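You operate a simulated robot arm through the tools that you are given. There is no shell and no other tool. Be economical: measure what you need, move in short steps, check, and stop when the job is done.

The job below is to be done with a simulated two-armed robot. You get a single attempt, and the scene is never put back.

## Task
Window to wide, hot plate and lamp off, cover the size pot and fold the blue cloth.
Fine: the window goes by the lever on the pillar; the lamp is the white work lamp; the pot gets its own lid; fold the cloth once, in half, on the large dark mat.

It is judged by the outcome, as a careful person would: the job done as asked, and still so three seconds after it is handed in. It fails if anything else is knocked over, pushed out of place, dropped, spilled or broken. A push-on lid holds only when it is set on centred and level and pressed home; a screw cap is set on level and turned clockwise until tight. Flat cloth is picked up by pressing the open fingertips on it (5 to 10 N) and closing them slowly along it; thin cloth reads only 2 to 8 mm in the jaws.

## Robot
Two 7-joint arms with two-finger parallel grippers on one trunk, on a base that drives. Base frame: it is fixed to the floor where the robot stands at the start and does not move with it; the origin is under the middle of the robot, x ahead of it, y to its left, z up. Lengths are in m, angles in degrees, forces in N, time in s.
The left shoulder is at the start at [0.05, 0.161, 1.198], the right one opposite. With the tool pointing down near the work surface each hand reaches from about 0.1 to 0.68 m from the robot's upright axis, wherever it stands, measured 20 degrees to its own side. Places, roughly: black pot marked chalk, green pot marked size, gre [0.5, -2, 0.75]; button on the work lamp [0.8, -1.1, 0.9]; flat blue cloth [0.5, -1, 0.75]; knob on the hot plate [0.4, -1.4, 0.9]; lever on the pillar [0.6, 0, 1.3]; top of the large dark mat [0.6, -1.1, 0.8]. Payload 3.43 kg a hand.
The tool frame of a hand sits at the grasp point between the pads (the TCP): z along the fingers, y along the line on which they close. The tips reach 0.03 m beyond it. Largest opening 0.094 m; finger width 0.028, thickness 0.01; the body of the gripper, 0.05 by 0.096 m, starts 0.055 m behind the TCP.
Orientation is that of the tool frame in the base frame, as a unit quaternion [x, y, z, w]. With the fingers straight down and closing along the base's y, the tool's x points along the base's -x, its y along +y and its z along -z.

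## Interface
- The arms move only by the tool play_rows. It takes "left_motion", "right_motion" or both (then of equal length, played together; a hand with none holds still); each is a list of rows, each an object of numbers (a shift or turn left out is 0, a gripper value left out holds the last): "x", "y", "z": the shift along the tool's x, y, z in units of 20 mm (1.0 is 20 mm); "rx", "ry", "rz": the turn, a rotation vector about the tool's x, y, z in units of 4 degrees (1.0 is 4 degrees). In form: [{"x": .., "y": .., "z": .., "rx": .., "ry": .., "rz": ..}, ...]. A call has 1 to 10 rows; each row shifts and turns the commanded pose from where the row before left it, along the tool's axes as they then stand. "left_fingers" and "right_fingers" are, for a hand that has rows, the opening, from 0 (shut) to 1 (fully open), set as the call begins (left out, the last holds). A call with a number of a shift or a turn outside -1 to 1 is refused whole. Each row takes 0.2 s and may step no farther than 0.05 m and 8.6 degrees from the row before; otherwise, or with a gripper value out of range, the whole call is refused. A pose out of reach is approached as far as the arm can. The call stops where the force on the tool passes 50 N (or 10 N more than at its start, if that is more) or the arm is blocked; 0.2 s more then pass. The fingers move at their own pace (about 0.045 m/s each) and stop on an object; they squeeze with about 22 N. The grip force told is the motor's: it shows also when the fingers shut on nothing. Time passes only in rows, and 0.2 s behind the last, so rows that do not move let the fingers close. The reply holds the time, the measured pose of the TCP, the force on the tool along the base axes, the opening and the grip force, in the units named above and with some noise, with the torque about the TCP (base axes, N m) and any sound that the robot's microphone picked up.
- Cameras (640 x 400 px; columns grow to the right, rows downward): "scene" is now at [0.1282, -0.0031, 1.3369]; the picture's right is [-0.00, -1.00, 0.00], its down [-0.34, 0.00, -0.94] and it looks along [0.94, -0.00, -0.34] (base axes); focal length 262 px, centre (320, 200). "left" rides on the left gripper at [0.076, -0.014, -0.102] in its tool frame; the picture's right is [0.18, 0.98, 0.00], its down [-0.75, 0.14, -0.64] and it looks along [-0.63, 0.12, 0.77] (tool axes); focal length 243 px, centre (320, 200). "right" rides on the right gripper at [0.076, 0.014, -0.103] in its tool frame; the picture's right is [-0.18, 0.98, 0.00], its down [-0.75, -0.14, -0.64] and it looks along [-0.63, -0.12, 0.77] (tool axes); focal length 243 px, centre (320, 200). There is no depth. A picture from a camera that has moved, and an enlarged one, comes with that camera's place and axes in the base frame and with its lens. The place of the scene camera against the robot may be out by one fixed shift of up to 0.018 m in any direction.
- get_image(camera): a new picture of that camera. It takes no simulated time.
- raise_lower(by): slides the trunk up (or, below 0, down) by that many m; the arms and the scene camera ride with it, the base frame stays. It gives what a move gives, with no picture.
- roll_base(legs): drives the robot by 1 to 6 legs, each [ahead, left, turn to the left] in m, m and degrees, along the robot's own axes; the way and the turn of a leg run together, so that a leg with both is an arc; at most 1.5 m and 180 degrees a leg. The arms and the cameras ride along, it lands a little off, and it stops where it bumps. It gives what a move gives.
- turn_head(pan, tilt): turns the head with the scene camera to pan (to the left, within 80 degrees either way) and tilt (down, from -29 to 69), counted from straight ahead of the robot. It gives what a move gives.
- enlarge(camera, box): a new picture of the part [left, top, right, bottom] of that camera's present view, enlarged. It takes no simulated time.
- job_done(): hands the job in; it is judged then, once.

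Go step by step. Nothing tells you exact positions but the pictures and the camera data: compare them with the known pose of the tool, close in by small moves and look again before you grip or let go. The budget is 120 turns and 92 pictures, counting those below and the enlarged ones. Unless the task says otherwise, let go and move clear before handing in, and close with one line.

The tools are called after "Request:" as name(argument=value, ...) on one line, values as JSON. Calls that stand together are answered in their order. play_rows: Moves the arms, as the interface text tells. Its arguments: {"type":"object","properties":{"left_motion":{"type":"array","items":{"type":"object","properties":{"x":{"type":"number"},"y":{"type":"number"},"z":{"type":"number"},"rx":{"type":"number"},"ry":{"type":"number"},"rz":{"type":"number"}}}},"left_fingers":{"type":"number"},"right_motion":{"type":"array","items":{"type":"object","properties":{"x":{"type":"number"},"y":{"type":"number"},"z":{"type":"number"},"rx":{"type":"number"},"ry":{"type":"number"},"rz":{"type":"number"}}}},"right_fingers":{"type":"number"}},"required":[]} The other tools are called the same way: raise_lower (by) slides the trunk up or down; roll_base (legs) drives the base; turn_head (pan, tilt) turns the head that bears the scene camera; get_image (camera) takes a picture; enlarge (camera, box) takes an enlarged picture of a part of a camera's view; job_done () hands the job in.

At the start:

```text
time_s: 0.0
left_tcp_pos: [0.3955, 0.1072, 1.0]
left_orientation: [0.0, 1.0, -0.001, -0.002]
left_force: [-0.3, -0.3, -0.1]
left_wrist_torque: [0.03, 0.03, -0.01]
left_opening: 0.094
left_grasp_force: 0.0
right_tcp_pos: [0.4704, -0.2592, 1.0005]
right_orientation: [-0.001, 1.0, 0.0, 0.0]
right_force: [0.4, -0.2, 0.5]
right_wrist_torque: [0.02, -0.02, -0.02]
right_opening: 0.0937
right_grasp_force: 0.1
trunk travel left (down, up): [-0.225, 0.042]
robot x, y, heading: [0.0021, -0.0029, -0.0]
head pan, tilt: [-0.2, 20.1]
```

scene: 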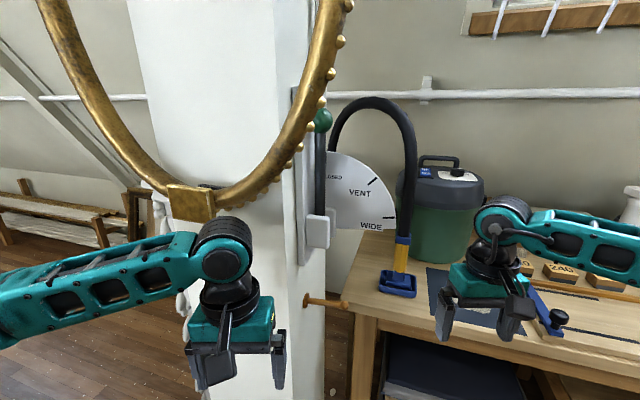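
right: 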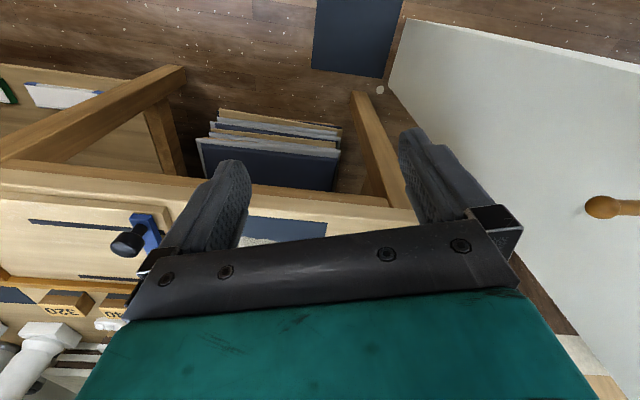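
left: 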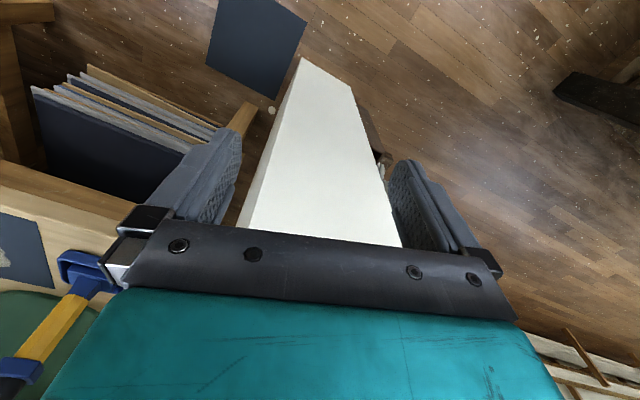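

I see the lever on the pillar with a green ball, its dial reading closed, vent and wide, and the bench off to the right. I'll look closer at the lever first.

Request:
enlarge(camera="scene", box=[270, 80, 430, 320])

Request:
turn_head(pan=-60, tilt=25)

Request:
get_image(camera="scene")

```text
1.67 times, centred on (350, 200) of scene
camera zoom: at [0.1282, -0.0031, 1.3369], right [0.0, -1.0, 0.0], down [-0.34, 0.0, -0.94], along [0.94, 0.0, -0.34], focal length 437 px, centre (270, 200)
```

zoom: 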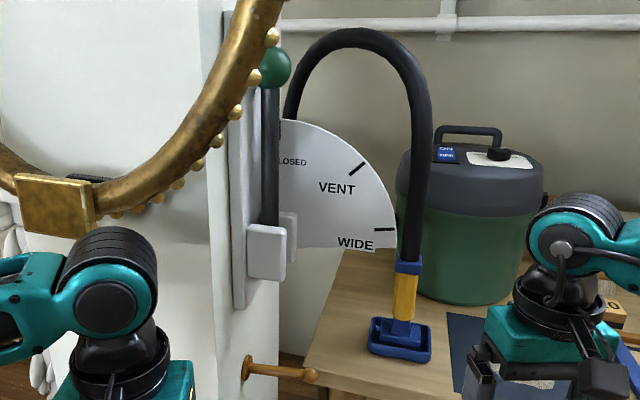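

```text
time_s: 1.3
left_tcp_pos: [0.3955, 0.1085, 0.9993]
left_orientation: [-0.001, 1.0, -0.001, 0.0]
left_force: [-0.3, -0.4, -0.1]
left_wrist_torque: [-0.03, 0.04, -0.01]
left_opening: 0.0938
left_grasp_force: 0.0
right_tcp_pos: [0.4719, -0.2601, 1.0004]
right_orientation: [0.0, 1.0, 0.0, 0.0]
right_force: [-0.3, -1.2, 0.1]
right_wrist_torque: [-0.01, 0.01, -0.01]
right_opening: 0.0939
right_grasp_force: 0.1
trunk travel left (down, up): [-0.225, 0.042]
robot x, y, heading: [-0.0027, 0.0051, -0.1]
head pan, tilt: [-60.0, 25.0]
```

```text
87 pictures are left
camera scene: at [0.0812, -0.0824, 1.329], right [-0.87, -0.5, 0.0], down [-0.21, 0.37, -0.91], along [0.45, -0.78, -0.42], focal length 262 px, centre (320, 200)
```

scene: 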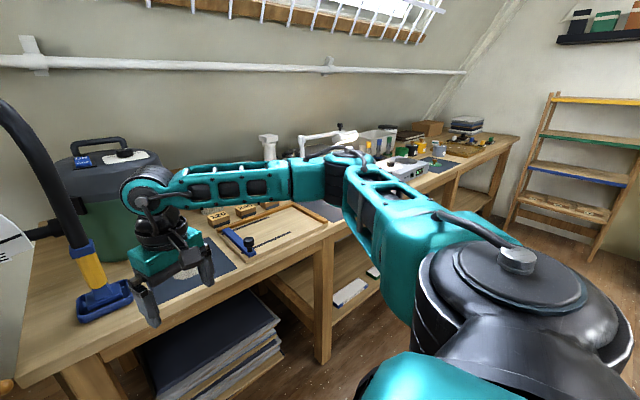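

The bench runs along -y and the lever's dial looks frontal. I'll take in the gilt ring and the pillar from a second viewpoint before moving an arm.

Request:
roll_base(legs=[[-0.3, 0, 0], [0, -0.35, 0]])

Request:
turn_head(pan=15, tilt=5)

Request:
get_image(camera="scene")

```text
time_s: 3.1
left_tcp_pos: [0.2238, 0.0805, 0.9993]
left_orientation: [0.002, 1.0, 0.0, -0.001]
left_force: [-1.3, 0.2, 0.4]
left_wrist_torque: [0.01, 0.03, -0.01]
left_opening: 0.0941
left_grasp_force: 0.1
right_tcp_pos: [0.298, -0.288, 1.0003]
right_orientation: [0.003, 1.0, 0.001, 0.0]
right_force: [0.9, 0.4, 0.2]
right_wrist_torque: [-0.01, 0.02, 0.03]
right_opening: 0.0938
right_grasp_force: 0.1
trunk travel left (down, up): [-0.225, 0.042]
robot x, y, heading: [-0.1741, -0.0259, -0.5]
head pan, tilt: [-60.0, 25.0]
stopped in leg 1: the robot was blocked; the commanded pose is now the measured one
```

```text
time_s: 4.6
left_tcp_pos: [0.2248, 0.0803, 0.9997]
left_orientation: [0.002, 1.0, 0.0, -0.001]
left_force: [1.0, -0.1, -0.5]
left_wrist_torque: [-0.02, 0.01, -0.02]
left_opening: 0.0938
left_grasp_force: 0.0
right_tcp_pos: [0.2987, -0.2874, 1.0011]
right_orientation: [0.003, 1.0, 0.0, 0.0]
right_force: [0.6, 0.2, -0.1]
right_wrist_torque: [0.0, -0.03, -0.02]
right_opening: 0.0942
right_grasp_force: 0.1
trunk travel left (down, up): [-0.225, 0.042]
robot x, y, heading: [-0.1706, -0.0274, -0.2]
head pan, tilt: [15.0, 5.0]
```

```text
86 pictures are left
camera scene: at [-0.0486, -0.0046, 1.3615], right [0.25, -0.97, 0.0], down [-0.08, -0.02, -1.0], along [0.96, 0.25, -0.09], focal length 262 px, centre (320, 200)
```

scene: 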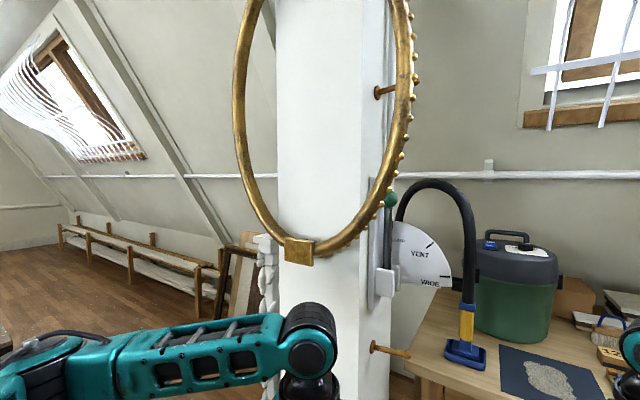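

The gilt ring hangs at about x 0.45, in front and to the left of the lever, and something solid behind the robot stopped the base. I'll shift to the right and take another bearing on the ball.

Request:
roll_base(legs=[[0.08, -0.38, 0]])

Request:
turn_head(pan=25, tilt=10)

Request:
get_image(camera="scene")

Request:
enlarge(camera="scene", box=[200, 100, 420, 240])

```text
time_s: 8.5
left_tcp_pos: [0.3012, -0.2942, 0.999]
left_orientation: [-0.003, 1.0, 0.0, -0.001]
left_force: [0.2, -0.1, 0.4]
left_wrist_torque: [0.04, 0.01, 0.0]
left_opening: 0.0941
left_grasp_force: 0.1
right_tcp_pos: [0.379, -0.6615, 0.9998]
right_orientation: [-0.001, 1.0, 0.0, 0.0]
right_force: [-0.3, -0.4, -0.3]
right_wrist_torque: [0.04, 0.02, -0.02]
right_opening: 0.0939
right_grasp_force: 0.1
trunk travel left (down, up): [-0.225, 0.042]
robot x, y, heading: [-0.091, -0.4051, 0.4]
head pan, tilt: [15.0, 5.0]
```

```text
time_s: 9.2
left_tcp_pos: [0.3019, -0.2931, 1.0011]
left_orientation: [-0.003, 1.0, 0.0, 0.0]
left_force: [-0.1, -0.9, 0.1]
left_wrist_torque: [0.0, 0.0, -0.01]
left_opening: 0.0941
left_grasp_force: 0.0
right_tcp_pos: [0.3793, -0.6621, 0.9994]
right_orientation: [-0.002, 1.0, 0.0, 0.0]
right_force: [0.5, -0.3, 0.4]
right_wrist_torque: [0.01, 0.0, 0.03]
right_opening: 0.0943
right_grasp_force: 0.0
trunk travel left (down, up): [-0.225, 0.042]
robot x, y, heading: [-0.0914, -0.3991, 0.3]
head pan, tilt: [25.0, 10.0]
```

```text
85 pictures are left
camera scene: at [0.0259, -0.366, 1.3534], right [0.43, -0.91, 0.0], down [-0.16, -0.07, -0.98], along [0.89, 0.42, -0.17], focal length 262 px, centre (320, 200)
```

scene: 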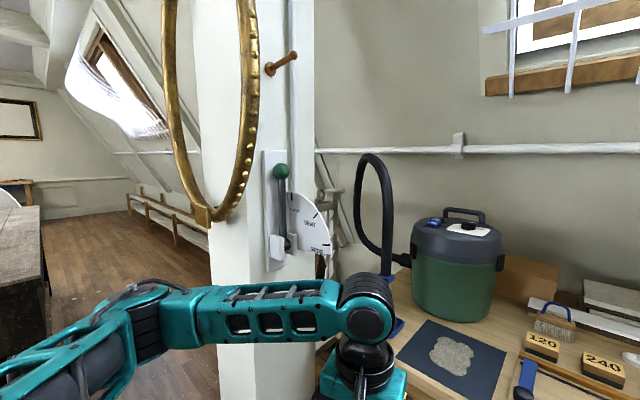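

```text
2.86 times, centred on (310, 170) of scene
camera zoom: at [0.0259, -0.366, 1.3534], right [0.43, -0.91, 0.0], down [-0.16, -0.07, -0.98], along [0.89, 0.42, -0.17], focal length 750 px, centre (349, 286)
```

zoom: 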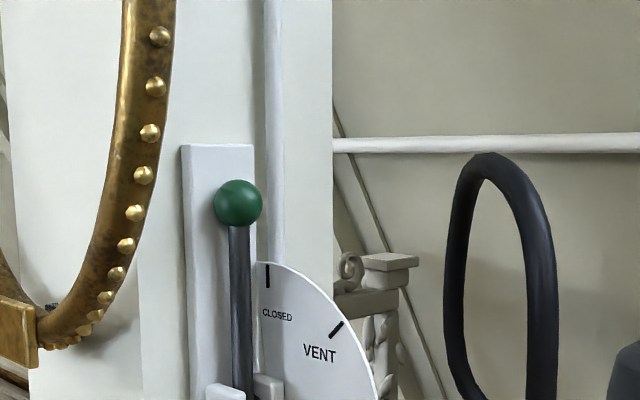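

I place the ball at about (0.56, -0.01, 1.315) and the pivot at about (0.576, 0, 1.114), so the lever swings in the y-z plane from up to -y. I'll turn the base left 45° so the right hand can reach the ball from its -y side.

Request:
roll_base(legs=[[0.06, -0.06, 45]])

Request:
turn_head(pan=-15, tilt=15)

Request:
get_image(camera="scene")

```text
time_s: 11.6
left_tcp_pos: [0.1919, -0.0843, 1.0002]
left_orientation: [-0.376, 0.927, 0.0, 0.0]
left_force: [-0.4, -0.8, 0.3]
left_wrist_torque: [0.01, 0.01, 0.01]
left_opening: 0.0941
left_grasp_force: 0.0
right_tcp_pos: [0.5016, -0.2954, 1.0002]
right_orientation: [-0.374, 0.927, 0.001, 0.0]
right_force: [0.0, 0.0, -0.4]
right_wrist_torque: [0.01, -0.04, 0.01]
right_opening: 0.094
right_grasp_force: 0.1
trunk travel left (down, up): [-0.225, 0.042]
robot x, y, heading: [-0.0167, -0.4352, 44.1]
head pan, tilt: [25.0, 10.0]
```

```text
time_s: 12.7
left_tcp_pos: [0.1922, -0.0844, 1.0002]
left_orientation: [-0.376, 0.927, 0.0, 0.0]
left_force: [-0.4, 0.2, -0.9]
left_wrist_torque: [-0.04, 0.02, 0.0]
left_opening: 0.0939
left_grasp_force: 0.2
right_tcp_pos: [0.501, -0.296, 1.0]
right_orientation: [-0.375, 0.927, 0.0, 0.0]
right_force: [-0.1, 0.4, -0.7]
right_wrist_torque: [0.03, 0.03, 0.02]
right_opening: 0.094
right_grasp_force: 0.0
trunk travel left (down, up): [-0.225, 0.042]
robot x, y, heading: [-0.0195, -0.4352, 44.1]
head pan, tilt: [-15.0, 15.0]
```

```text
83 pictures are left
camera scene: at [0.0877, -0.3658, 1.3453], right [0.49, -0.87, 0.0], down [-0.23, -0.13, -0.97], along [0.84, 0.47, -0.26], focal length 262 px, centre (320, 200)
```

scene: 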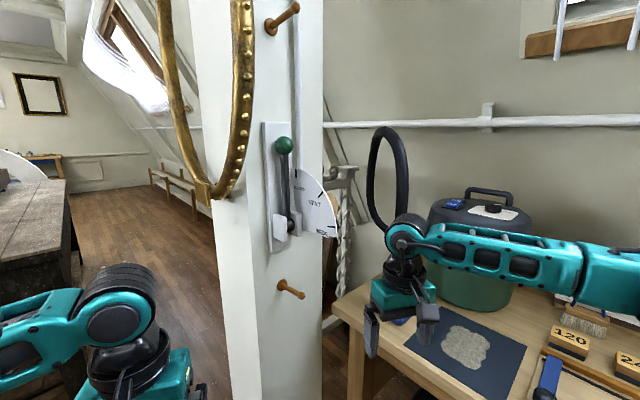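

I see the right hand clear of everything at (0.50, -0.30, 1.0). I'll raise it to lever height while pitching it level.

Request:
play_rows(right_motion=[{"z": -0.7, "ry": -1}, {"x": -0.049, "z": -0.698, "ry": -1}, {"x": -0.097, "z": -0.693, "ry": -1}, {"x": -0.146, "z": -0.685, "ry": -1}, {"x": -0.193, "z": -0.673, "ry": -1}, {"x": -0.239, "z": -0.658, "ry": -1}, {"x": -0.285, "z": -0.639, "ry": -1}, {"x": -0.329, "z": -0.618, "ry": -1}, {"x": -0.371, "z": -0.594, "ry": -1}, {"x": -0.411, "z": -0.566, "ry": -1}])

Request:
play_rows(right_motion=[{"x": -0.45, "z": -0.536, "ry": -1}, {"x": -0.486, "z": -0.504, "ry": -1}, {"x": -0.52, "z": -0.468, "ry": -1}, {"x": -0.552, "z": -0.431, "ry": -1}, {"x": -0.58, "z": -0.392, "ry": -1}, {"x": -0.606, "z": -0.35, "ry": -1}, {"x": -0.629, "z": -0.307, "ry": -1}, {"x": -0.649, "z": -0.262, "ry": -1}, {"x": -0.666, "z": -0.216, "ry": -1}, {"x": -0.679, "z": -0.17, "ry": -1}])

Request:
play_rows(right_motion=[{"x": -0.689, "z": -0.122, "ry": -1}, {"x": -0.696, "z": -0.073, "ry": -1}, {"ry": -0.5, "rx": -0.8}, {"rx": -1}, {"rx": -1}, {"rx": -1}, {"rx": -1}, {"rx": -1}])

```text
time_s: 14.9
left_tcp_pos: [0.1916, -0.0845, 0.9997]
left_orientation: [-0.375, 0.927, 0.0, 0.0]
left_force: [-0.9, 0.5, -1.4]
left_wrist_torque: [0.02, 0.03, 0.01]
left_opening: 0.094
left_grasp_force: 0.1
right_tcp_pos: [0.5018, -0.2946, 1.1411]
right_orientation: [-0.352, 0.871, 0.128, 0.318]
right_force: [0.4, -0.9, -0.4]
right_wrist_torque: [0.01, 0.02, 0.01]
right_opening: 0.0939
right_grasp_force: 0.0
trunk travel left (down, up): [-0.225, 0.042]
robot x, y, heading: [-0.0178, -0.4303, 44.1]
head pan, tilt: [-15.0, 15.0]
```

```text
time_s: 17.1
left_tcp_pos: [0.1922, -0.0839, 1.0004]
left_orientation: [-0.376, 0.927, 0.0, 0.0]
left_force: [0.5, 0.2, 0.0]
left_wrist_torque: [-0.01, -0.03, 0.01]
left_opening: 0.094
left_grasp_force: 0.0
right_tcp_pos: [0.5026, -0.2953, 1.2795]
right_orientation: [-0.287, 0.709, 0.241, 0.597]
right_force: [0.0, -0.5, -0.5]
right_wrist_torque: [-0.04, 0.0, 0.0]
right_opening: 0.094
right_grasp_force: 0.1
trunk travel left (down, up): [-0.225, 0.042]
robot x, y, heading: [-0.0202, -0.4336, 43.7]
head pan, tilt: [-15.0, 15.0]
```

```text
time_s: 18.9
left_tcp_pos: [0.1915, -0.0841, 0.9993]
left_orientation: [-0.376, 0.927, 0.0, -0.001]
left_force: [-0.5, -0.1, -0.5]
left_wrist_torque: [0.02, -0.01, 0.05]
left_opening: 0.094
left_grasp_force: 0.1
right_tcp_pos: [0.5026, -0.2964, 1.3078]
right_orientation: [-0.392, 0.589, 0.392, 0.589]
right_force: [-0.1, 0.1, -0.7]
right_wrist_torque: [0.01, 0.01, -0.02]
right_opening: 0.0942
right_grasp_force: 0.0
trunk travel left (down, up): [-0.225, 0.042]
robot x, y, heading: [-0.0204, -0.4379, 44.1]
head pan, tilt: [-15.0, 15.0]
```

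The right hand is level and yawed 67° towards +y. I'll yaw a little more and close in towards the ball, then look.

Request:
play_rows(right_motion=[{"rx": -1}, {"rx": -1}, {"rx": -1}, {"z": 1, "y": -0.2, "x": -0.2}, {"z": 1, "y": -0.2, "x": -0.2}, {"z": 1}, {"z": 1}, {"z": 1}, {"z": 1}])

Request:
get_image(camera="right")

Request:
enlarge(camera="scene", box=[200, 80, 440, 280])

```text
time_s: 20.9
left_tcp_pos: [0.1909, -0.0834, 0.9997]
left_orientation: [-0.375, 0.927, 0.0, -0.002]
left_force: [0.5, -0.8, -0.5]
left_wrist_torque: [0.0, 0.01, -0.02]
left_opening: 0.094
left_grasp_force: 0.0
right_tcp_pos: [0.5324, -0.1777, 1.3161]
right_orientation: [-0.45, 0.545, 0.452, 0.544]
right_force: [-0.4, -0.2, -0.7]
right_wrist_torque: [0.01, -0.05, 0.0]
right_opening: 0.094
right_grasp_force: 0.0
trunk travel left (down, up): [-0.225, 0.042]
robot x, y, heading: [-0.0179, -0.4365, 44.0]
head pan, tilt: [-15.0, 15.0]
```

```text
82 pictures are left
camera right: at [0.4978, -0.2759, 1.2393], right [-0.97, 0.18, 0.19], down [0.02, -0.66, 0.75], along [0.26, 0.73, 0.63], focal length 243 px, centre (320, 200)
```

right: 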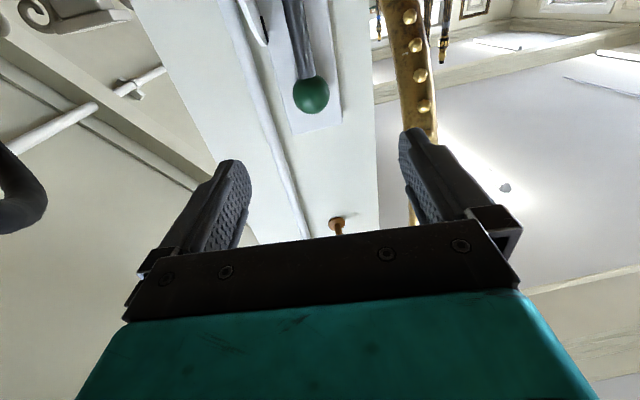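

```text
2.00 times, centred on (320, 180) of scene
camera zoom: at [0.0878, -0.3655, 1.3452], right [0.49, -0.87, 0.0], down [-0.23, -0.13, -0.97], along [0.84, 0.47, -0.26], focal length 525 px, centre (320, 240)
```

zoom: 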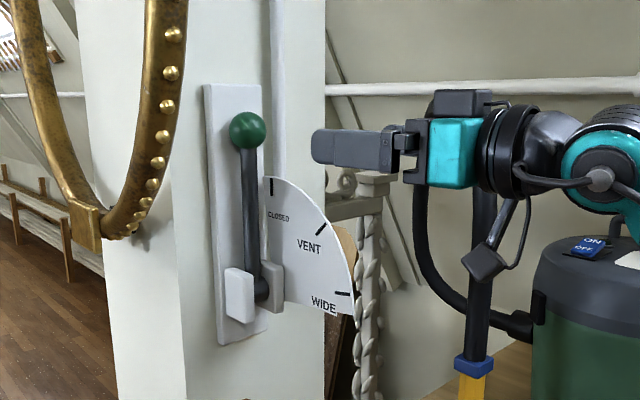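

Both views put the ball at about (0.57, -0.01, 1.317). I'll approach with the jaws partly open and stop just short.

Request:
play_rows(right_motion=[{"y": -0.3, "z": 1}, {"z": 1}, {"z": 1}, {"z": 1}, {"z": 1}, {"z": 0.6}], right_fingers=0.75)

Request:
enlarge(camera="scene", box=[220, 100, 380, 220])

Request:
get_image(camera="right")

```text
time_s: 22.3
left_tcp_pos: [0.191, -0.0837, 1.0001]
left_orientation: [-0.376, 0.927, 0.0, -0.001]
left_force: [0.6, -0.2, 1.0]
left_wrist_torque: [0.03, 0.02, -0.02]
left_opening: 0.094
left_grasp_force: 0.1
right_tcp_pos: [0.5589, -0.0697, 1.3146]
right_orientation: [-0.45, 0.545, 0.451, 0.545]
right_force: [-0.5, 0.7, -0.2]
right_wrist_torque: [-0.01, -0.02, 0.02]
right_opening: 0.0707
right_grasp_force: 0.0
trunk travel left (down, up): [-0.225, 0.042]
robot x, y, heading: [-0.0152, -0.4375, 44.1]
head pan, tilt: [-15.0, 15.0]
```

```text
3.33 times, centred on (300, 160) of scene
camera zoom: at [0.0877, -0.3657, 1.3453], right [0.49, -0.87, 0.0], down [-0.23, -0.13, -0.97], along [0.84, 0.47, -0.26], focal length 875 px, centre (387, 333)
```

zoom: 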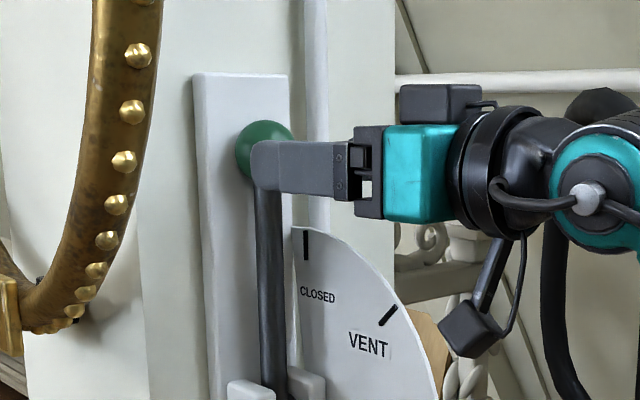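

```text
79 pictures are left
camera right: at [0.5248, -0.168, 1.2396], right [-0.97, 0.18, 0.19], down [0.02, -0.66, 0.75], along [0.26, 0.73, 0.63], focal length 243 px, centre (320, 200)
```

right: 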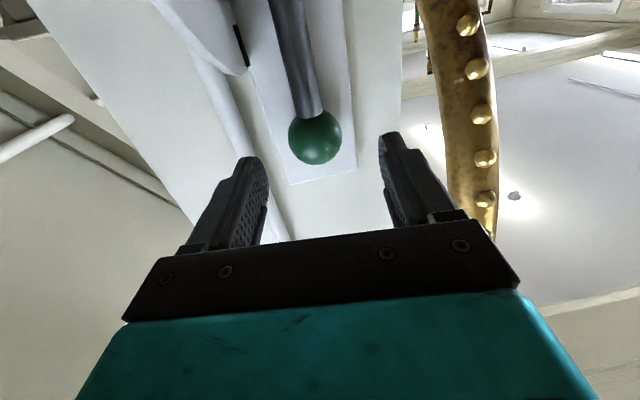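

The ball sits between the open fingers, level with them. I'll go in 5 cm and close.

Request:
play_rows(right_motion=[{"y": -0.2, "x": -0.1, "z": 0.9}, {"z": 0.9}, {"z": 0.8}])

Request:
play_rows(right_motion=[{}, {}, {}, {}], right_fingers=0.0)

Request:
enlarge(camera="scene", box=[220, 100, 380, 220])

```text
time_s: 23.1
left_tcp_pos: [0.1902, -0.0855, 0.999]
left_orientation: [-0.375, 0.927, 0.0, 0.0]
left_force: [0.6, 0.4, -0.3]
left_wrist_torque: [-0.03, 0.05, -0.01]
left_opening: 0.094
left_grasp_force: 0.1
right_tcp_pos: [0.565, -0.0163, 1.3154]
right_orientation: [-0.441, 0.545, 0.456, 0.548]
right_force: [-6.1, -6.1, 1.7]
right_wrist_torque: [-0.04, -0.03, -0.13]
right_opening: 0.0679
right_grasp_force: 0.1
right hand out of reach, approached as far as the arm can: row 3
trunk travel left (down, up): [-0.225, 0.042]
robot x, y, heading: [-0.0219, -0.4355, 44.0]
head pan, tilt: [-15.0, 15.0]
```

```text
time_s: 24.1
left_tcp_pos: [0.1954, -0.0846, 0.9991]
left_orientation: [-0.376, 0.927, 0.0, -0.003]
left_force: [-0.4, -0.2, -0.3]
left_wrist_torque: [-0.02, -0.04, -0.02]
left_opening: 0.0941
left_grasp_force: 0.2
right_tcp_pos: [0.5739, -0.0174, 1.3129]
right_orientation: [-0.44, 0.549, 0.453, 0.548]
right_force: [19.4, -2.8, 5.7]
right_wrist_torque: [0.46, -0.03, -0.42]
right_opening: 0.0413
right_grasp_force: 45.1
trunk travel left (down, up): [-0.225, 0.042]
robot x, y, heading: [-0.0157, -0.4349, 44.1]
head pan, tilt: [-15.0, 15.0]
```

```text
3.33 times, centred on (300, 160) of scene
camera zoom: at [0.0908, -0.3668, 1.3451], right [0.48, -0.87, 0.0], down [-0.23, -0.12, -0.97], along [0.84, 0.47, -0.26], focal length 875 px, centre (387, 333)
```

zoom: 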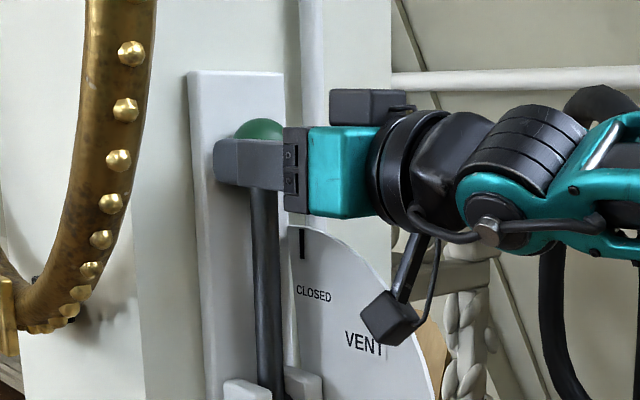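

The ball is gripped (41 mm). I'll ease the sideways load and draw it along the first third of its arc.

Request:
play_rows(right_motion=[{"y": -0.35}, {"z": -0.98, "y": -0.2, "x": 0.05}, {"z": -0.97, "y": -0.2, "x": 0.147}, {"z": -0.95, "y": -0.196, "x": 0.244}, {"z": -0.923, "y": -0.19, "x": 0.339}, {"z": -0.885, "y": -0.183, "x": 0.429}])

Request:
enlarge(camera="scene", box=[200, 80, 440, 280])

```text
time_s: 25.2
left_tcp_pos: [0.1903, -0.0832, 0.9996]
left_orientation: [-0.377, 0.926, -0.001, 0.0]
left_force: [-0.7, -0.2, 0.4]
left_wrist_torque: [0.0, 0.03, 0.0]
left_opening: 0.0938
left_grasp_force: 0.1
right_tcp_pos: [0.5561, -0.0748, 1.3083]
right_orientation: [-0.466, 0.531, 0.461, 0.537]
right_force: [-12.2, 3.4, -0.8]
right_wrist_torque: [0.48, -0.19, 0.89]
right_opening: 0.0413
right_grasp_force: 44.6
trunk travel left (down, up): [-0.225, 0.042]
robot x, y, heading: [-0.0173, -0.4372, 44.2]
head pan, tilt: [-15.0, 15.0]
stopped in row 5 (right hand): the force on the tool passed its limit at 56 N (the readings are from after the stop); the commanded pose is now the measured one
```

```text
2.00 times, centred on (320, 180) of scene
camera zoom: at [0.0865, -0.3655, 1.3455], right [0.49, -0.87, 0.0], down [-0.23, -0.13, -0.97], along [0.84, 0.47, -0.26], focal length 525 px, centre (320, 240)
```

zoom: 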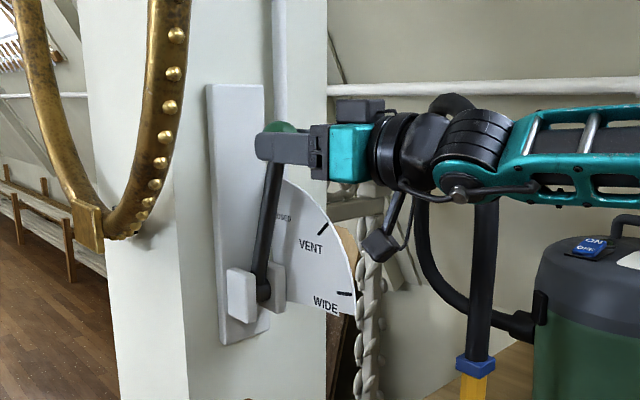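

The lever has moved about 17°. The dial plane turns out to be yawed about 17° (motion direction about (-0.30, -0.95)), which explains the side force, so I'll carry on along that plane.

Request:
play_rows(right_motion=[{"z": -0.93, "y": 0.15, "x": 0.34}, {"z": -0.89, "y": 0.143, "x": 0.43}, {"z": -0.846, "y": 0.136, "x": 0.517}, {"z": -0.79, "y": 0.127, "x": 0.598}, {"z": -0.73, "y": 0.118, "x": 0.675}])

Request:
enlarge(camera="scene", box=[200, 80, 440, 280])

```text
time_s: 26.4
left_tcp_pos: [0.1884, -0.082, 0.9996]
left_orientation: [-0.377, 0.926, -0.002, 0.001]
left_force: [-0.1, -0.6, 0.3]
left_wrist_torque: [0.03, 0.01, 0.01]
left_opening: 0.0939
left_grasp_force: 0.0
right_tcp_pos: [0.5295, -0.1574, 1.2574]
right_orientation: [-0.466, 0.531, 0.461, 0.537]
right_force: [-18.3, 8.7, 4.7]
right_wrist_torque: [1.05, -0.2, 0.91]
right_opening: 0.0412
right_grasp_force: 45.1
trunk travel left (down, up): [-0.225, 0.042]
robot x, y, heading: [-0.0179, -0.4355, 44.0]
head pan, tilt: [-15.0, 15.0]
```

```text
2.00 times, centred on (320, 180) of scene
camera zoom: at [0.0835, -0.3643, 1.3456], right [0.49, -0.87, 0.0], down [-0.22, -0.13, -0.97], along [0.84, 0.47, -0.26], focal length 525 px, centre (320, 240)
```

zoom: 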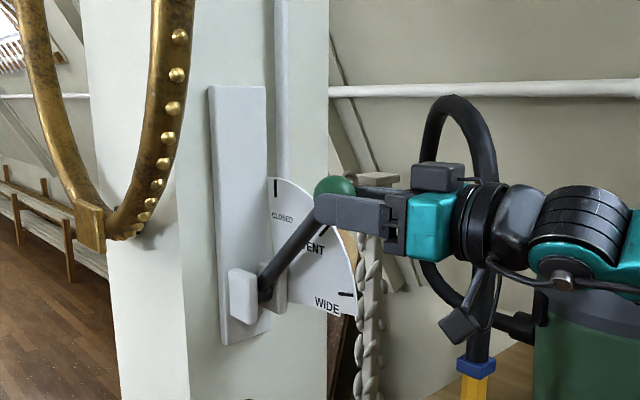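

The lever is near vent (about 45°). I'll ease it sideways and carry on down towards wide.

Request:
play_rows(right_motion=[{"z": -0.66, "y": 0.35, "x": 0.5}, {"z": -0.58, "y": 0.2, "x": 0.7}, {"z": -0.5, "y": 0.08, "x": 0.86}, {"z": -0.42, "y": 0.07, "x": 0.9}])

Request:
enlarge(camera="scene", box=[200, 80, 440, 280])

```text
time_s: 27.4
left_tcp_pos: [0.1901, -0.0848, 1.0]
left_orientation: [-0.377, 0.926, 0.0, 0.0]
left_force: [0.3, 1.3, -0.7]
left_wrist_torque: [0.0, 0.0, 0.02]
left_opening: 0.0939
left_grasp_force: 0.0
right_tcp_pos: [0.5168, -0.2014, 1.1983]
right_orientation: [-0.462, 0.534, 0.458, 0.539]
right_force: [-1.6, -6.0, 6.0]
right_wrist_torque: [0.89, -0.16, 0.09]
right_opening: 0.0402
right_grasp_force: 44.6
trunk travel left (down, up): [-0.225, 0.042]
robot x, y, heading: [-0.0198, -0.441, 44.0]
head pan, tilt: [-15.0, 15.0]
```

```text
2.00 times, centred on (320, 180) of scene
camera zoom: at [0.0863, -0.367, 1.3455], right [0.49, -0.87, 0.0], down [-0.23, -0.12, -0.97], along [0.84, 0.47, -0.26], focal length 525 px, centre (320, 240)
```

zoom: 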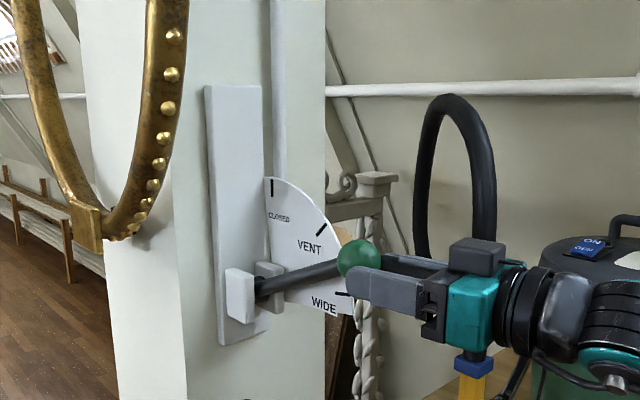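

The fingers have slid to the ball's outer edge, and the lever sits about 18° above wide. I'll let go, back off, then push the ball down from above with shut fingers.

Request:
play_rows(right_motion=[{}, {}, {"z": -1}, {"z": -1}, {"z": -1}], right_fingers=0.8)

Request:
play_rows(right_motion=[{"x": -1}, {"x": -1}, {"x": -1}, {"x": -0.5, "z": 1}, {"z": 1}, {"z": 1}, {"z": 1}], right_fingers=0.0)

Request:
enlarge(camera="scene", box=[200, 80, 440, 280])

Request:
get_image(camera="right")

```text
time_s: 28.6
left_tcp_pos: [0.1897, -0.083, 0.9994]
left_orientation: [-0.377, 0.926, 0.0, -0.001]
left_force: [0.4, -0.3, 0.5]
left_wrist_torque: [0.01, 0.02, -0.01]
left_opening: 0.094
left_grasp_force: 0.0
right_tcp_pos: [0.5066, -0.2613, 1.1972]
right_orientation: [-0.463, 0.534, 0.459, 0.538]
right_force: [-0.2, -0.5, 0.1]
right_wrist_torque: [0.0, 0.02, 0.01]
right_opening: 0.0753
right_grasp_force: 0.0
trunk travel left (down, up): [-0.225, 0.042]
robot x, y, heading: [-0.0173, -0.4357, 44.1]
head pan, tilt: [-15.0, 15.0]
```

```text
time_s: 30.2
left_tcp_pos: [0.1901, -0.0842, 0.9985]
left_orientation: [-0.377, 0.926, 0.0, -0.001]
left_force: [0.5, -0.5, 0.2]
left_wrist_torque: [0.02, 0.03, 0.0]
left_opening: 0.0937
left_grasp_force: 0.0
right_tcp_pos: [0.5181, -0.1791, 1.2663]
right_orientation: [-0.462, 0.535, 0.459, 0.538]
right_force: [0.1, 0.3, -0.3]
right_wrist_torque: [-0.02, -0.01, 0.02]
right_opening: 0.0
right_grasp_force: 21.7
trunk travel left (down, up): [-0.225, 0.042]
robot x, y, heading: [-0.022, -0.4382, 44.1]
head pan, tilt: [-15.0, 15.0]
```

```text
2.00 times, centred on (320, 180) of scene
camera zoom: at [0.0871, -0.365, 1.3452], right [0.49, -0.87, 0.0], down [-0.23, -0.13, -0.97], along [0.84, 0.47, -0.26], focal length 525 px, centre (320, 240)
```

zoom: 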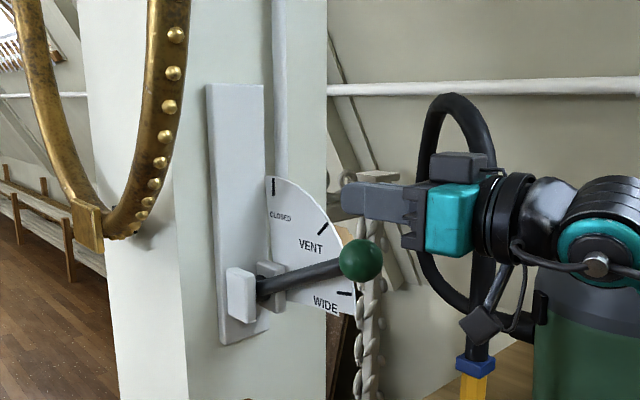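

```text
73 pictures are left
camera right: at [0.4899, -0.2777, 1.1905], right [-0.97, 0.15, 0.18], down [0.04, -0.65, 0.76], along [0.23, 0.74, 0.63], focal length 243 px, centre (320, 200)
```

right: 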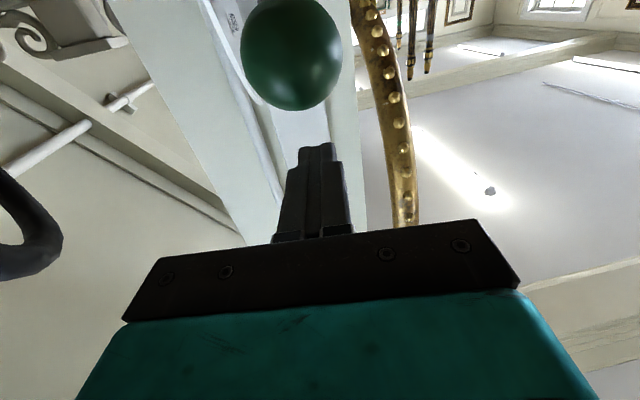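

The ball is at about (0.523, -0.163, 1.20) with the shut fingers above it. I'll press down.

Request:
play_rows(right_motion=[{"z": 0.5, "x": 0.5}, {"x": 1}, {"x": 1}, {"x": 0.8}, {"x": 0.5}])

Request:
enlarge(camera="scene", box=[200, 80, 440, 280])

```text
time_s: 31.4
left_tcp_pos: [0.1886, -0.0827, 1.0007]
left_orientation: [-0.377, 0.926, -0.001, -0.001]
left_force: [0.8, 0.0, 0.0]
left_wrist_torque: [-0.01, -0.03, -0.01]
left_opening: 0.094
left_grasp_force: 0.1
right_tcp_pos: [0.5221, -0.1691, 1.1982]
right_orientation: [-0.461, 0.53, 0.461, 0.543]
right_force: [6.2, 7.0, 24.7]
right_wrist_torque: [-0.15, 0.01, 0.05]
right_opening: 0.0002
right_grasp_force: 22.1
trunk travel left (down, up): [-0.225, 0.042]
robot x, y, heading: [-0.0199, -0.4365, 44.1]
head pan, tilt: [-15.0, 15.0]
```

```text
2.00 times, centred on (320, 180) of scene
camera zoom: at [0.086, -0.3654, 1.3459], right [0.49, -0.87, 0.0], down [-0.22, -0.13, -0.97], along [0.84, 0.47, -0.26], focal length 525 px, centre (320, 240)
```

zoom: 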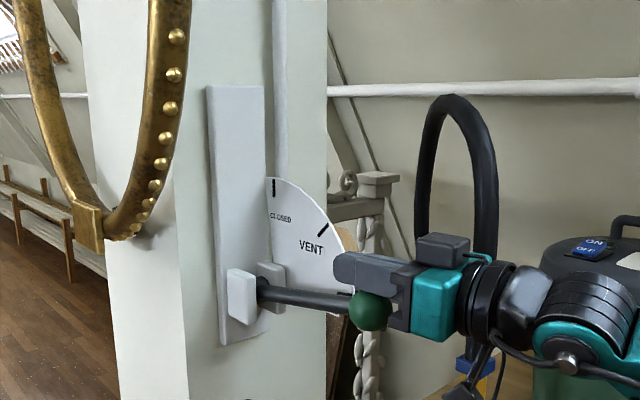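

The lever now lies over the wide mark. One more small push will show whether it's at its stop.

Request:
play_rows(right_motion=[{"x": 0.4}, {}])

Request:
play_rows(right_motion=[{"x": -1}, {"x": -1}, {"x": -1}, {"z": -1}, {"z": -1}, {"z": -1}, {"z": -1}])

Request:
enlarge(camera="scene", box=[200, 80, 440, 280])

```text
time_s: 32.0
left_tcp_pos: [0.189, -0.0835, 1.0001]
left_orientation: [-0.378, 0.926, -0.001, 0.0]
left_force: [-0.2, -0.1, -0.8]
left_wrist_torque: [0.01, -0.02, 0.03]
left_opening: 0.0939
left_grasp_force: 0.0
right_tcp_pos: [0.5207, -0.17, 1.198]
right_orientation: [-0.458, 0.524, 0.463, 0.548]
right_force: [11.8, 12.8, 43.8]
right_wrist_torque: [-0.2, -0.01, 0.08]
right_opening: 0.0
right_grasp_force: 22.0
trunk travel left (down, up): [-0.225, 0.042]
robot x, y, heading: [-0.0205, -0.4382, 44.1]
head pan, tilt: [-15.0, 15.0]
```

```text
time_s: 33.6
left_tcp_pos: [0.1889, -0.0838, 1.0003]
left_orientation: [-0.376, 0.927, -0.001, -0.001]
left_force: [0.4, 0.3, 0.9]
left_wrist_torque: [0.0, 0.02, -0.02]
left_opening: 0.0939
left_grasp_force: 0.2
right_tcp_pos: [0.51, -0.2491, 1.2419]
right_orientation: [-0.463, 0.535, 0.46, 0.537]
right_force: [0.0, -0.6, -0.1]
right_wrist_torque: [-0.01, 0.0, 0.02]
right_opening: 0.0001
right_grasp_force: 22.1
trunk travel left (down, up): [-0.225, 0.042]
robot x, y, heading: [-0.0198, -0.4374, 44.3]
head pan, tilt: [-15.0, 15.0]
```

```text
2.00 times, centred on (320, 180) of scene
camera zoom: at [0.0869, -0.3657, 1.3453], right [0.49, -0.87, 0.0], down [-0.23, -0.13, -0.97], along [0.84, 0.47, -0.26], focal length 525 px, centre (320, 240)
```

zoom: 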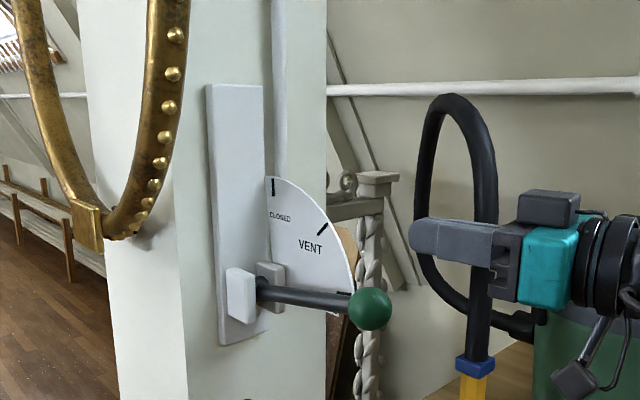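

The lever rests on the wide mark at its stop, so the window is done. I'll turn back to face the bench and return the hand to pointing down.

Request:
roll_base(legs=[[0, 0, -44], [-0.08, -0.3, 0]])

Request:
play_rows(right_motion=[{"rx": 1, "z": -1}, {"rx": 1, "z": -1}, {"rx": 1, "z": -1}, {"rx": 1}, {"rx": 1}, {"rx": 1}, {"rx": 1}, {"rx": 1}, {"rx": 1}, {"rx": 0.4}], right_fingers=0.0)

Request:
play_rows(right_motion=[{"ry": 1}, {"ry": 1}, {"ry": 1}, {"ry": 1}, {"ry": 1}, {"ry": 1}, {"ry": 1}, {"ry": 1}, {"ry": 1}, {"ry": 1}])

Request:
play_rows(right_motion=[{"ry": 1}, {"ry": 1}, {"ry": 1}, {"ry": 1}, {"ry": 1}, {"ry": 1}, {"ry": 1}, {"ry": 1}, {"ry": 1}, {"ry": 1}])

Request:
turn_head(pan=-40, tilt=25)

Request:
get_image(camera="scene")

```text
time_s: 38.9
left_tcp_pos: [0.2966, -0.6306, 0.9992]
left_orientation: [0.001, 1.0, 0.0, -0.001]
left_force: [-0.7, -0.5, -0.5]
left_wrist_torque: [0.01, 0.01, -0.02]
left_opening: 0.094
left_grasp_force: 0.0
right_tcp_pos: [0.4097, -0.9712, 1.2422]
right_orientation: [-0.228, 0.67, 0.223, 0.671]
right_force: [0.2, -0.4, 0.7]
right_wrist_torque: [-0.03, 0.01, 0.01]
right_opening: 0.0001
right_grasp_force: 22.4
trunk travel left (down, up): [-0.225, 0.042]
robot x, y, heading: [-0.096, -0.7349, -0.5]
head pan, tilt: [-15.0, 15.0]
```

```text
time_s: 41.1
left_tcp_pos: [0.2972, -0.6303, 0.9998]
left_orientation: [0.001, 1.0, 0.0, -0.002]
left_force: [-0.1, 0.2, 0.3]
left_wrist_torque: [0.05, 0.0, 0.04]
left_opening: 0.0938
left_grasp_force: 0.0
right_tcp_pos: [0.359, -1.003, 1.2433]
right_orientation: [-0.007, 0.704, -0.001, 0.711]
right_force: [0.3, 0.3, 0.3]
right_wrist_torque: [0.01, 0.0, 0.02]
right_opening: 0.0
right_grasp_force: 22.2
trunk travel left (down, up): [-0.225, 0.042]
robot x, y, heading: [-0.1001, -0.7364, -0.1]
head pan, tilt: [-15.0, 15.0]
```

```text
time_s: 43.3
left_tcp_pos: [0.2954, -0.6298, 0.9987]
left_orientation: [0.001, 1.0, 0.0, 0.0]
left_force: [-0.9, 0.3, -0.2]
left_wrist_torque: [0.0, -0.01, 0.01]
left_opening: 0.094
left_grasp_force: 0.1
right_tcp_pos: [0.3603, -1.0042, 1.242]
right_orientation: [0.003, 0.906, -0.005, 0.423]
right_force: [0.8, -0.5, 0.4]
right_wrist_torque: [-0.03, 0.0, -0.01]
right_opening: 0.0003
right_grasp_force: 21.6
trunk travel left (down, up): [-0.225, 0.042]
robot x, y, heading: [-0.102, -0.7372, -0.2]
head pan, tilt: [-15.0, 15.0]
```

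```text
time_s: 45.5
left_tcp_pos: [0.2972, -0.63, 0.9992]
left_orientation: [0.0, 1.0, -0.001, -0.001]
left_force: [0.6, -1.4, 0.7]
left_wrist_torque: [-0.01, 0.01, -0.01]
left_opening: 0.0941
left_grasp_force: 0.1
right_tcp_pos: [0.3597, -1.0036, 1.242]
right_orientation: [0.005, 0.996, -0.004, 0.088]
right_force: [0.0, 0.6, 0.2]
right_wrist_torque: [-0.01, 0.01, 0.0]
right_opening: 0.0
right_grasp_force: 21.9
trunk travel left (down, up): [-0.225, 0.042]
robot x, y, heading: [-0.0974, -0.7384, -0.0]
head pan, tilt: [-15.0, 15.0]
```

```text
time_s: 46.4
left_tcp_pos: [0.2964, -0.6305, 0.9996]
left_orientation: [0.0, 1.0, 0.0, -0.001]
left_force: [0.4, -0.1, 0.3]
left_wrist_torque: [-0.01, -0.01, 0.01]
left_opening: 0.0938
left_grasp_force: 0.2
right_tcp_pos: [0.3593, -1.0039, 1.2417]
right_orientation: [0.005, 0.996, -0.003, 0.089]
right_force: [-0.5, 0.4, -1.3]
right_wrist_torque: [0.02, 0.03, -0.02]
right_opening: 0.0
right_grasp_force: 22.3
trunk travel left (down, up): [-0.225, 0.042]
robot x, y, heading: [-0.098, -0.7352, -0.2]
head pan, tilt: [-40.0, 25.0]
```

```text
70 pictures are left
camera scene: at [0.0067, -0.7989, 1.3291], right [-0.64, -0.77, 0.0], down [-0.32, 0.27, -0.91], along [0.69, -0.58, -0.42], focal length 262 px, centre (320, 200)
```

scene: 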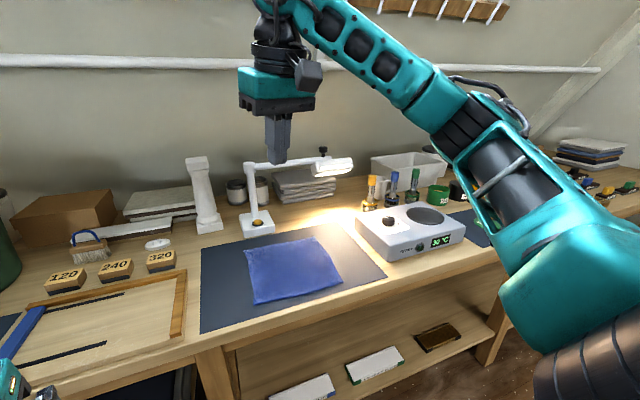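

I can see the bench clearly now, with the blue cloth on the large dark mat, the lamp behind it, the hot plate to the right showing "38 °C" or similar, and bottles and pots beyond. I'll take enlarged looks.

Request:
play_rows(right_motion=[{"ry": 1}, {"ry": 1}, {"ry": 0.5}])

Request:
enlarge(camera="scene", box=[200, 130, 400, 260])

Request:
enlarge(camera="scene", box=[340, 140, 500, 270])

```text
time_s: 47.2
left_tcp_pos: [0.2954, -0.6297, 1.0004]
left_orientation: [0.0, 1.0, 0.0, -0.001]
left_force: [-0.8, 0.3, -0.3]
left_wrist_torque: [0.03, -0.03, 0.02]
left_opening: 0.094
left_grasp_force: 0.1
right_tcp_pos: [0.3608, -1.0021, 1.2436]
right_orientation: [0.004, 1.0, -0.002, 0.0]
right_force: [0.8, -1.0, 0.5]
right_wrist_torque: [0.01, 0.02, 0.04]
right_opening: 0.0
right_grasp_force: 22.2
trunk travel left (down, up): [-0.225, 0.042]
robot x, y, heading: [-0.0974, -0.7354, 0.2]
head pan, tilt: [-40.0, 25.0]
```

```text
3.08 times, centred on (300, 195) of scene
camera zoom: at [0.0067, -0.7989, 1.329], right [-0.64, -0.76, 0.0], down [-0.32, 0.27, -0.91], along [0.69, -0.58, -0.42], focal length 808 px, centre (382, 215)
```

zoom: 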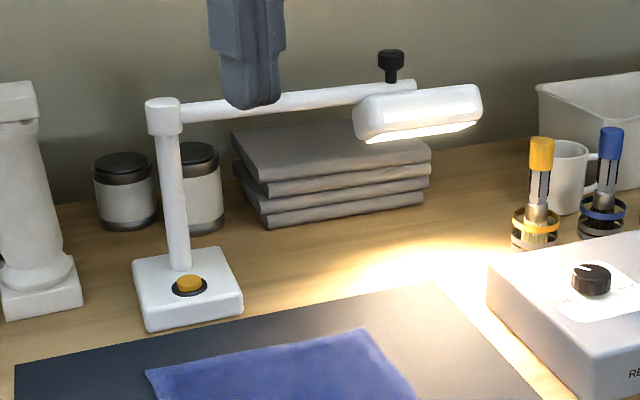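

```text
3.08 times, centred on (420, 205) of scene
camera zoom: at [0.0067, -0.7989, 1.329], right [-0.64, -0.76, 0.0], down [-0.32, 0.27, -0.91], along [0.69, -0.58, -0.42], focal length 808 px, centre (12, 185)
```

zoom: 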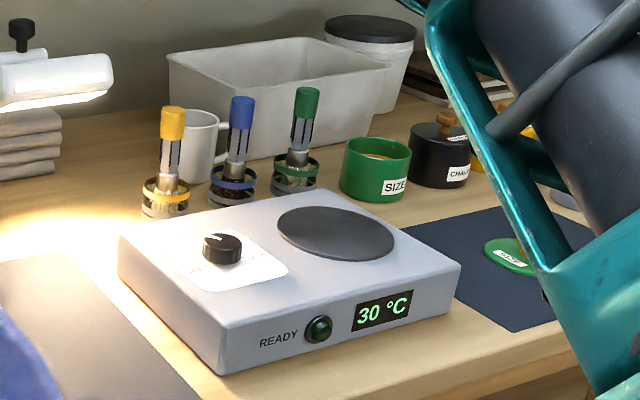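

I place the lamp button at about (0.82, -1.17, 0.83), the lamp post behind it at (0.90, -1.20), and the hot-plate knob at about (0.48, -1.52). I'll drive closer to the lamp first.

Request:
roll_base(legs=[[0, -0.25, 0], [0.18, 0, 0]])

Request:
turn_head(pan=-5, tilt=40)

Request:
get_image(camera="scene")

Request:
get_image(camera="right")

```text
time_s: 51.1
left_tcp_pos: [0.4771, -0.878, 0.9988]
left_orientation: [0.001, 1.0, 0.0, -0.001]
left_force: [0.6, -0.6, -0.2]
left_wrist_torque: [-0.01, 0.0, -0.01]
left_opening: 0.0943
left_grasp_force: 0.2
right_tcp_pos: [0.5413, -1.2522, 1.2427]
right_orientation: [0.005, 1.0, -0.003, 0.002]
right_force: [-0.5, 0.4, -0.8]
right_wrist_torque: [-0.02, 0.0, 0.02]
right_opening: 0.0001
right_grasp_force: 21.3
trunk travel left (down, up): [-0.225, 0.042]
robot x, y, heading: [0.0801, -0.9829, 0.2]
head pan, tilt: [-40.0, 25.0]
```

```text
time_s: 52.1
left_tcp_pos: [0.4767, -0.8791, 1.0001]
left_orientation: [0.001, 1.0, 0.0, 0.0]
left_force: [0.1, 0.0, -0.3]
left_wrist_torque: [-0.04, 0.02, 0.0]
left_opening: 0.0941
left_grasp_force: 0.1
right_tcp_pos: [0.5407, -1.2525, 1.2435]
right_orientation: [0.004, 1.0, -0.003, 0.002]
right_force: [0.0, 1.3, -0.7]
right_wrist_torque: [0.0, 0.02, -0.03]
right_opening: 0.0
right_grasp_force: 22.3
trunk travel left (down, up): [-0.225, 0.042]
robot x, y, heading: [0.0819, -0.9862, -0.0]
head pan, tilt: [-5.0, 40.0]
```

```text
67 pictures are left
camera scene: at [0.2009, -0.9959, 1.3058], right [-0.09, -1.0, 0.0], down [-0.64, 0.06, -0.77], along [0.76, -0.07, -0.64], focal length 262 px, centre (320, 200)
```

scene: 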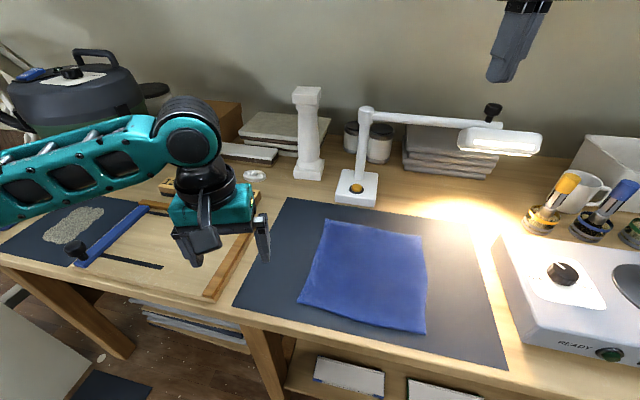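

```text
66 pictures are left
camera right: at [0.4632, -1.2364, 1.3456], right [0.19, 0.98, 0.0], down [0.75, -0.14, 0.65], along [0.63, -0.13, -0.76], focal length 243 px, centre (320, 200)
```

right: 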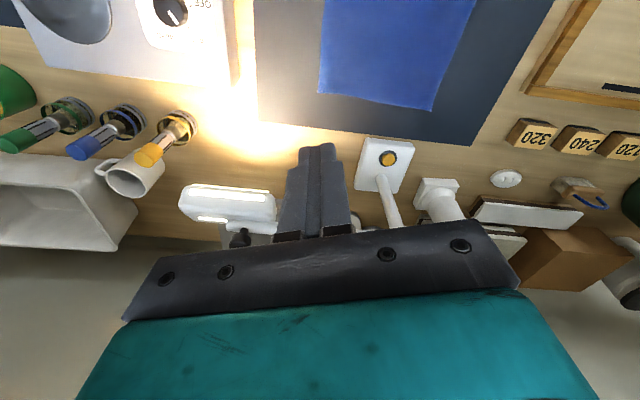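

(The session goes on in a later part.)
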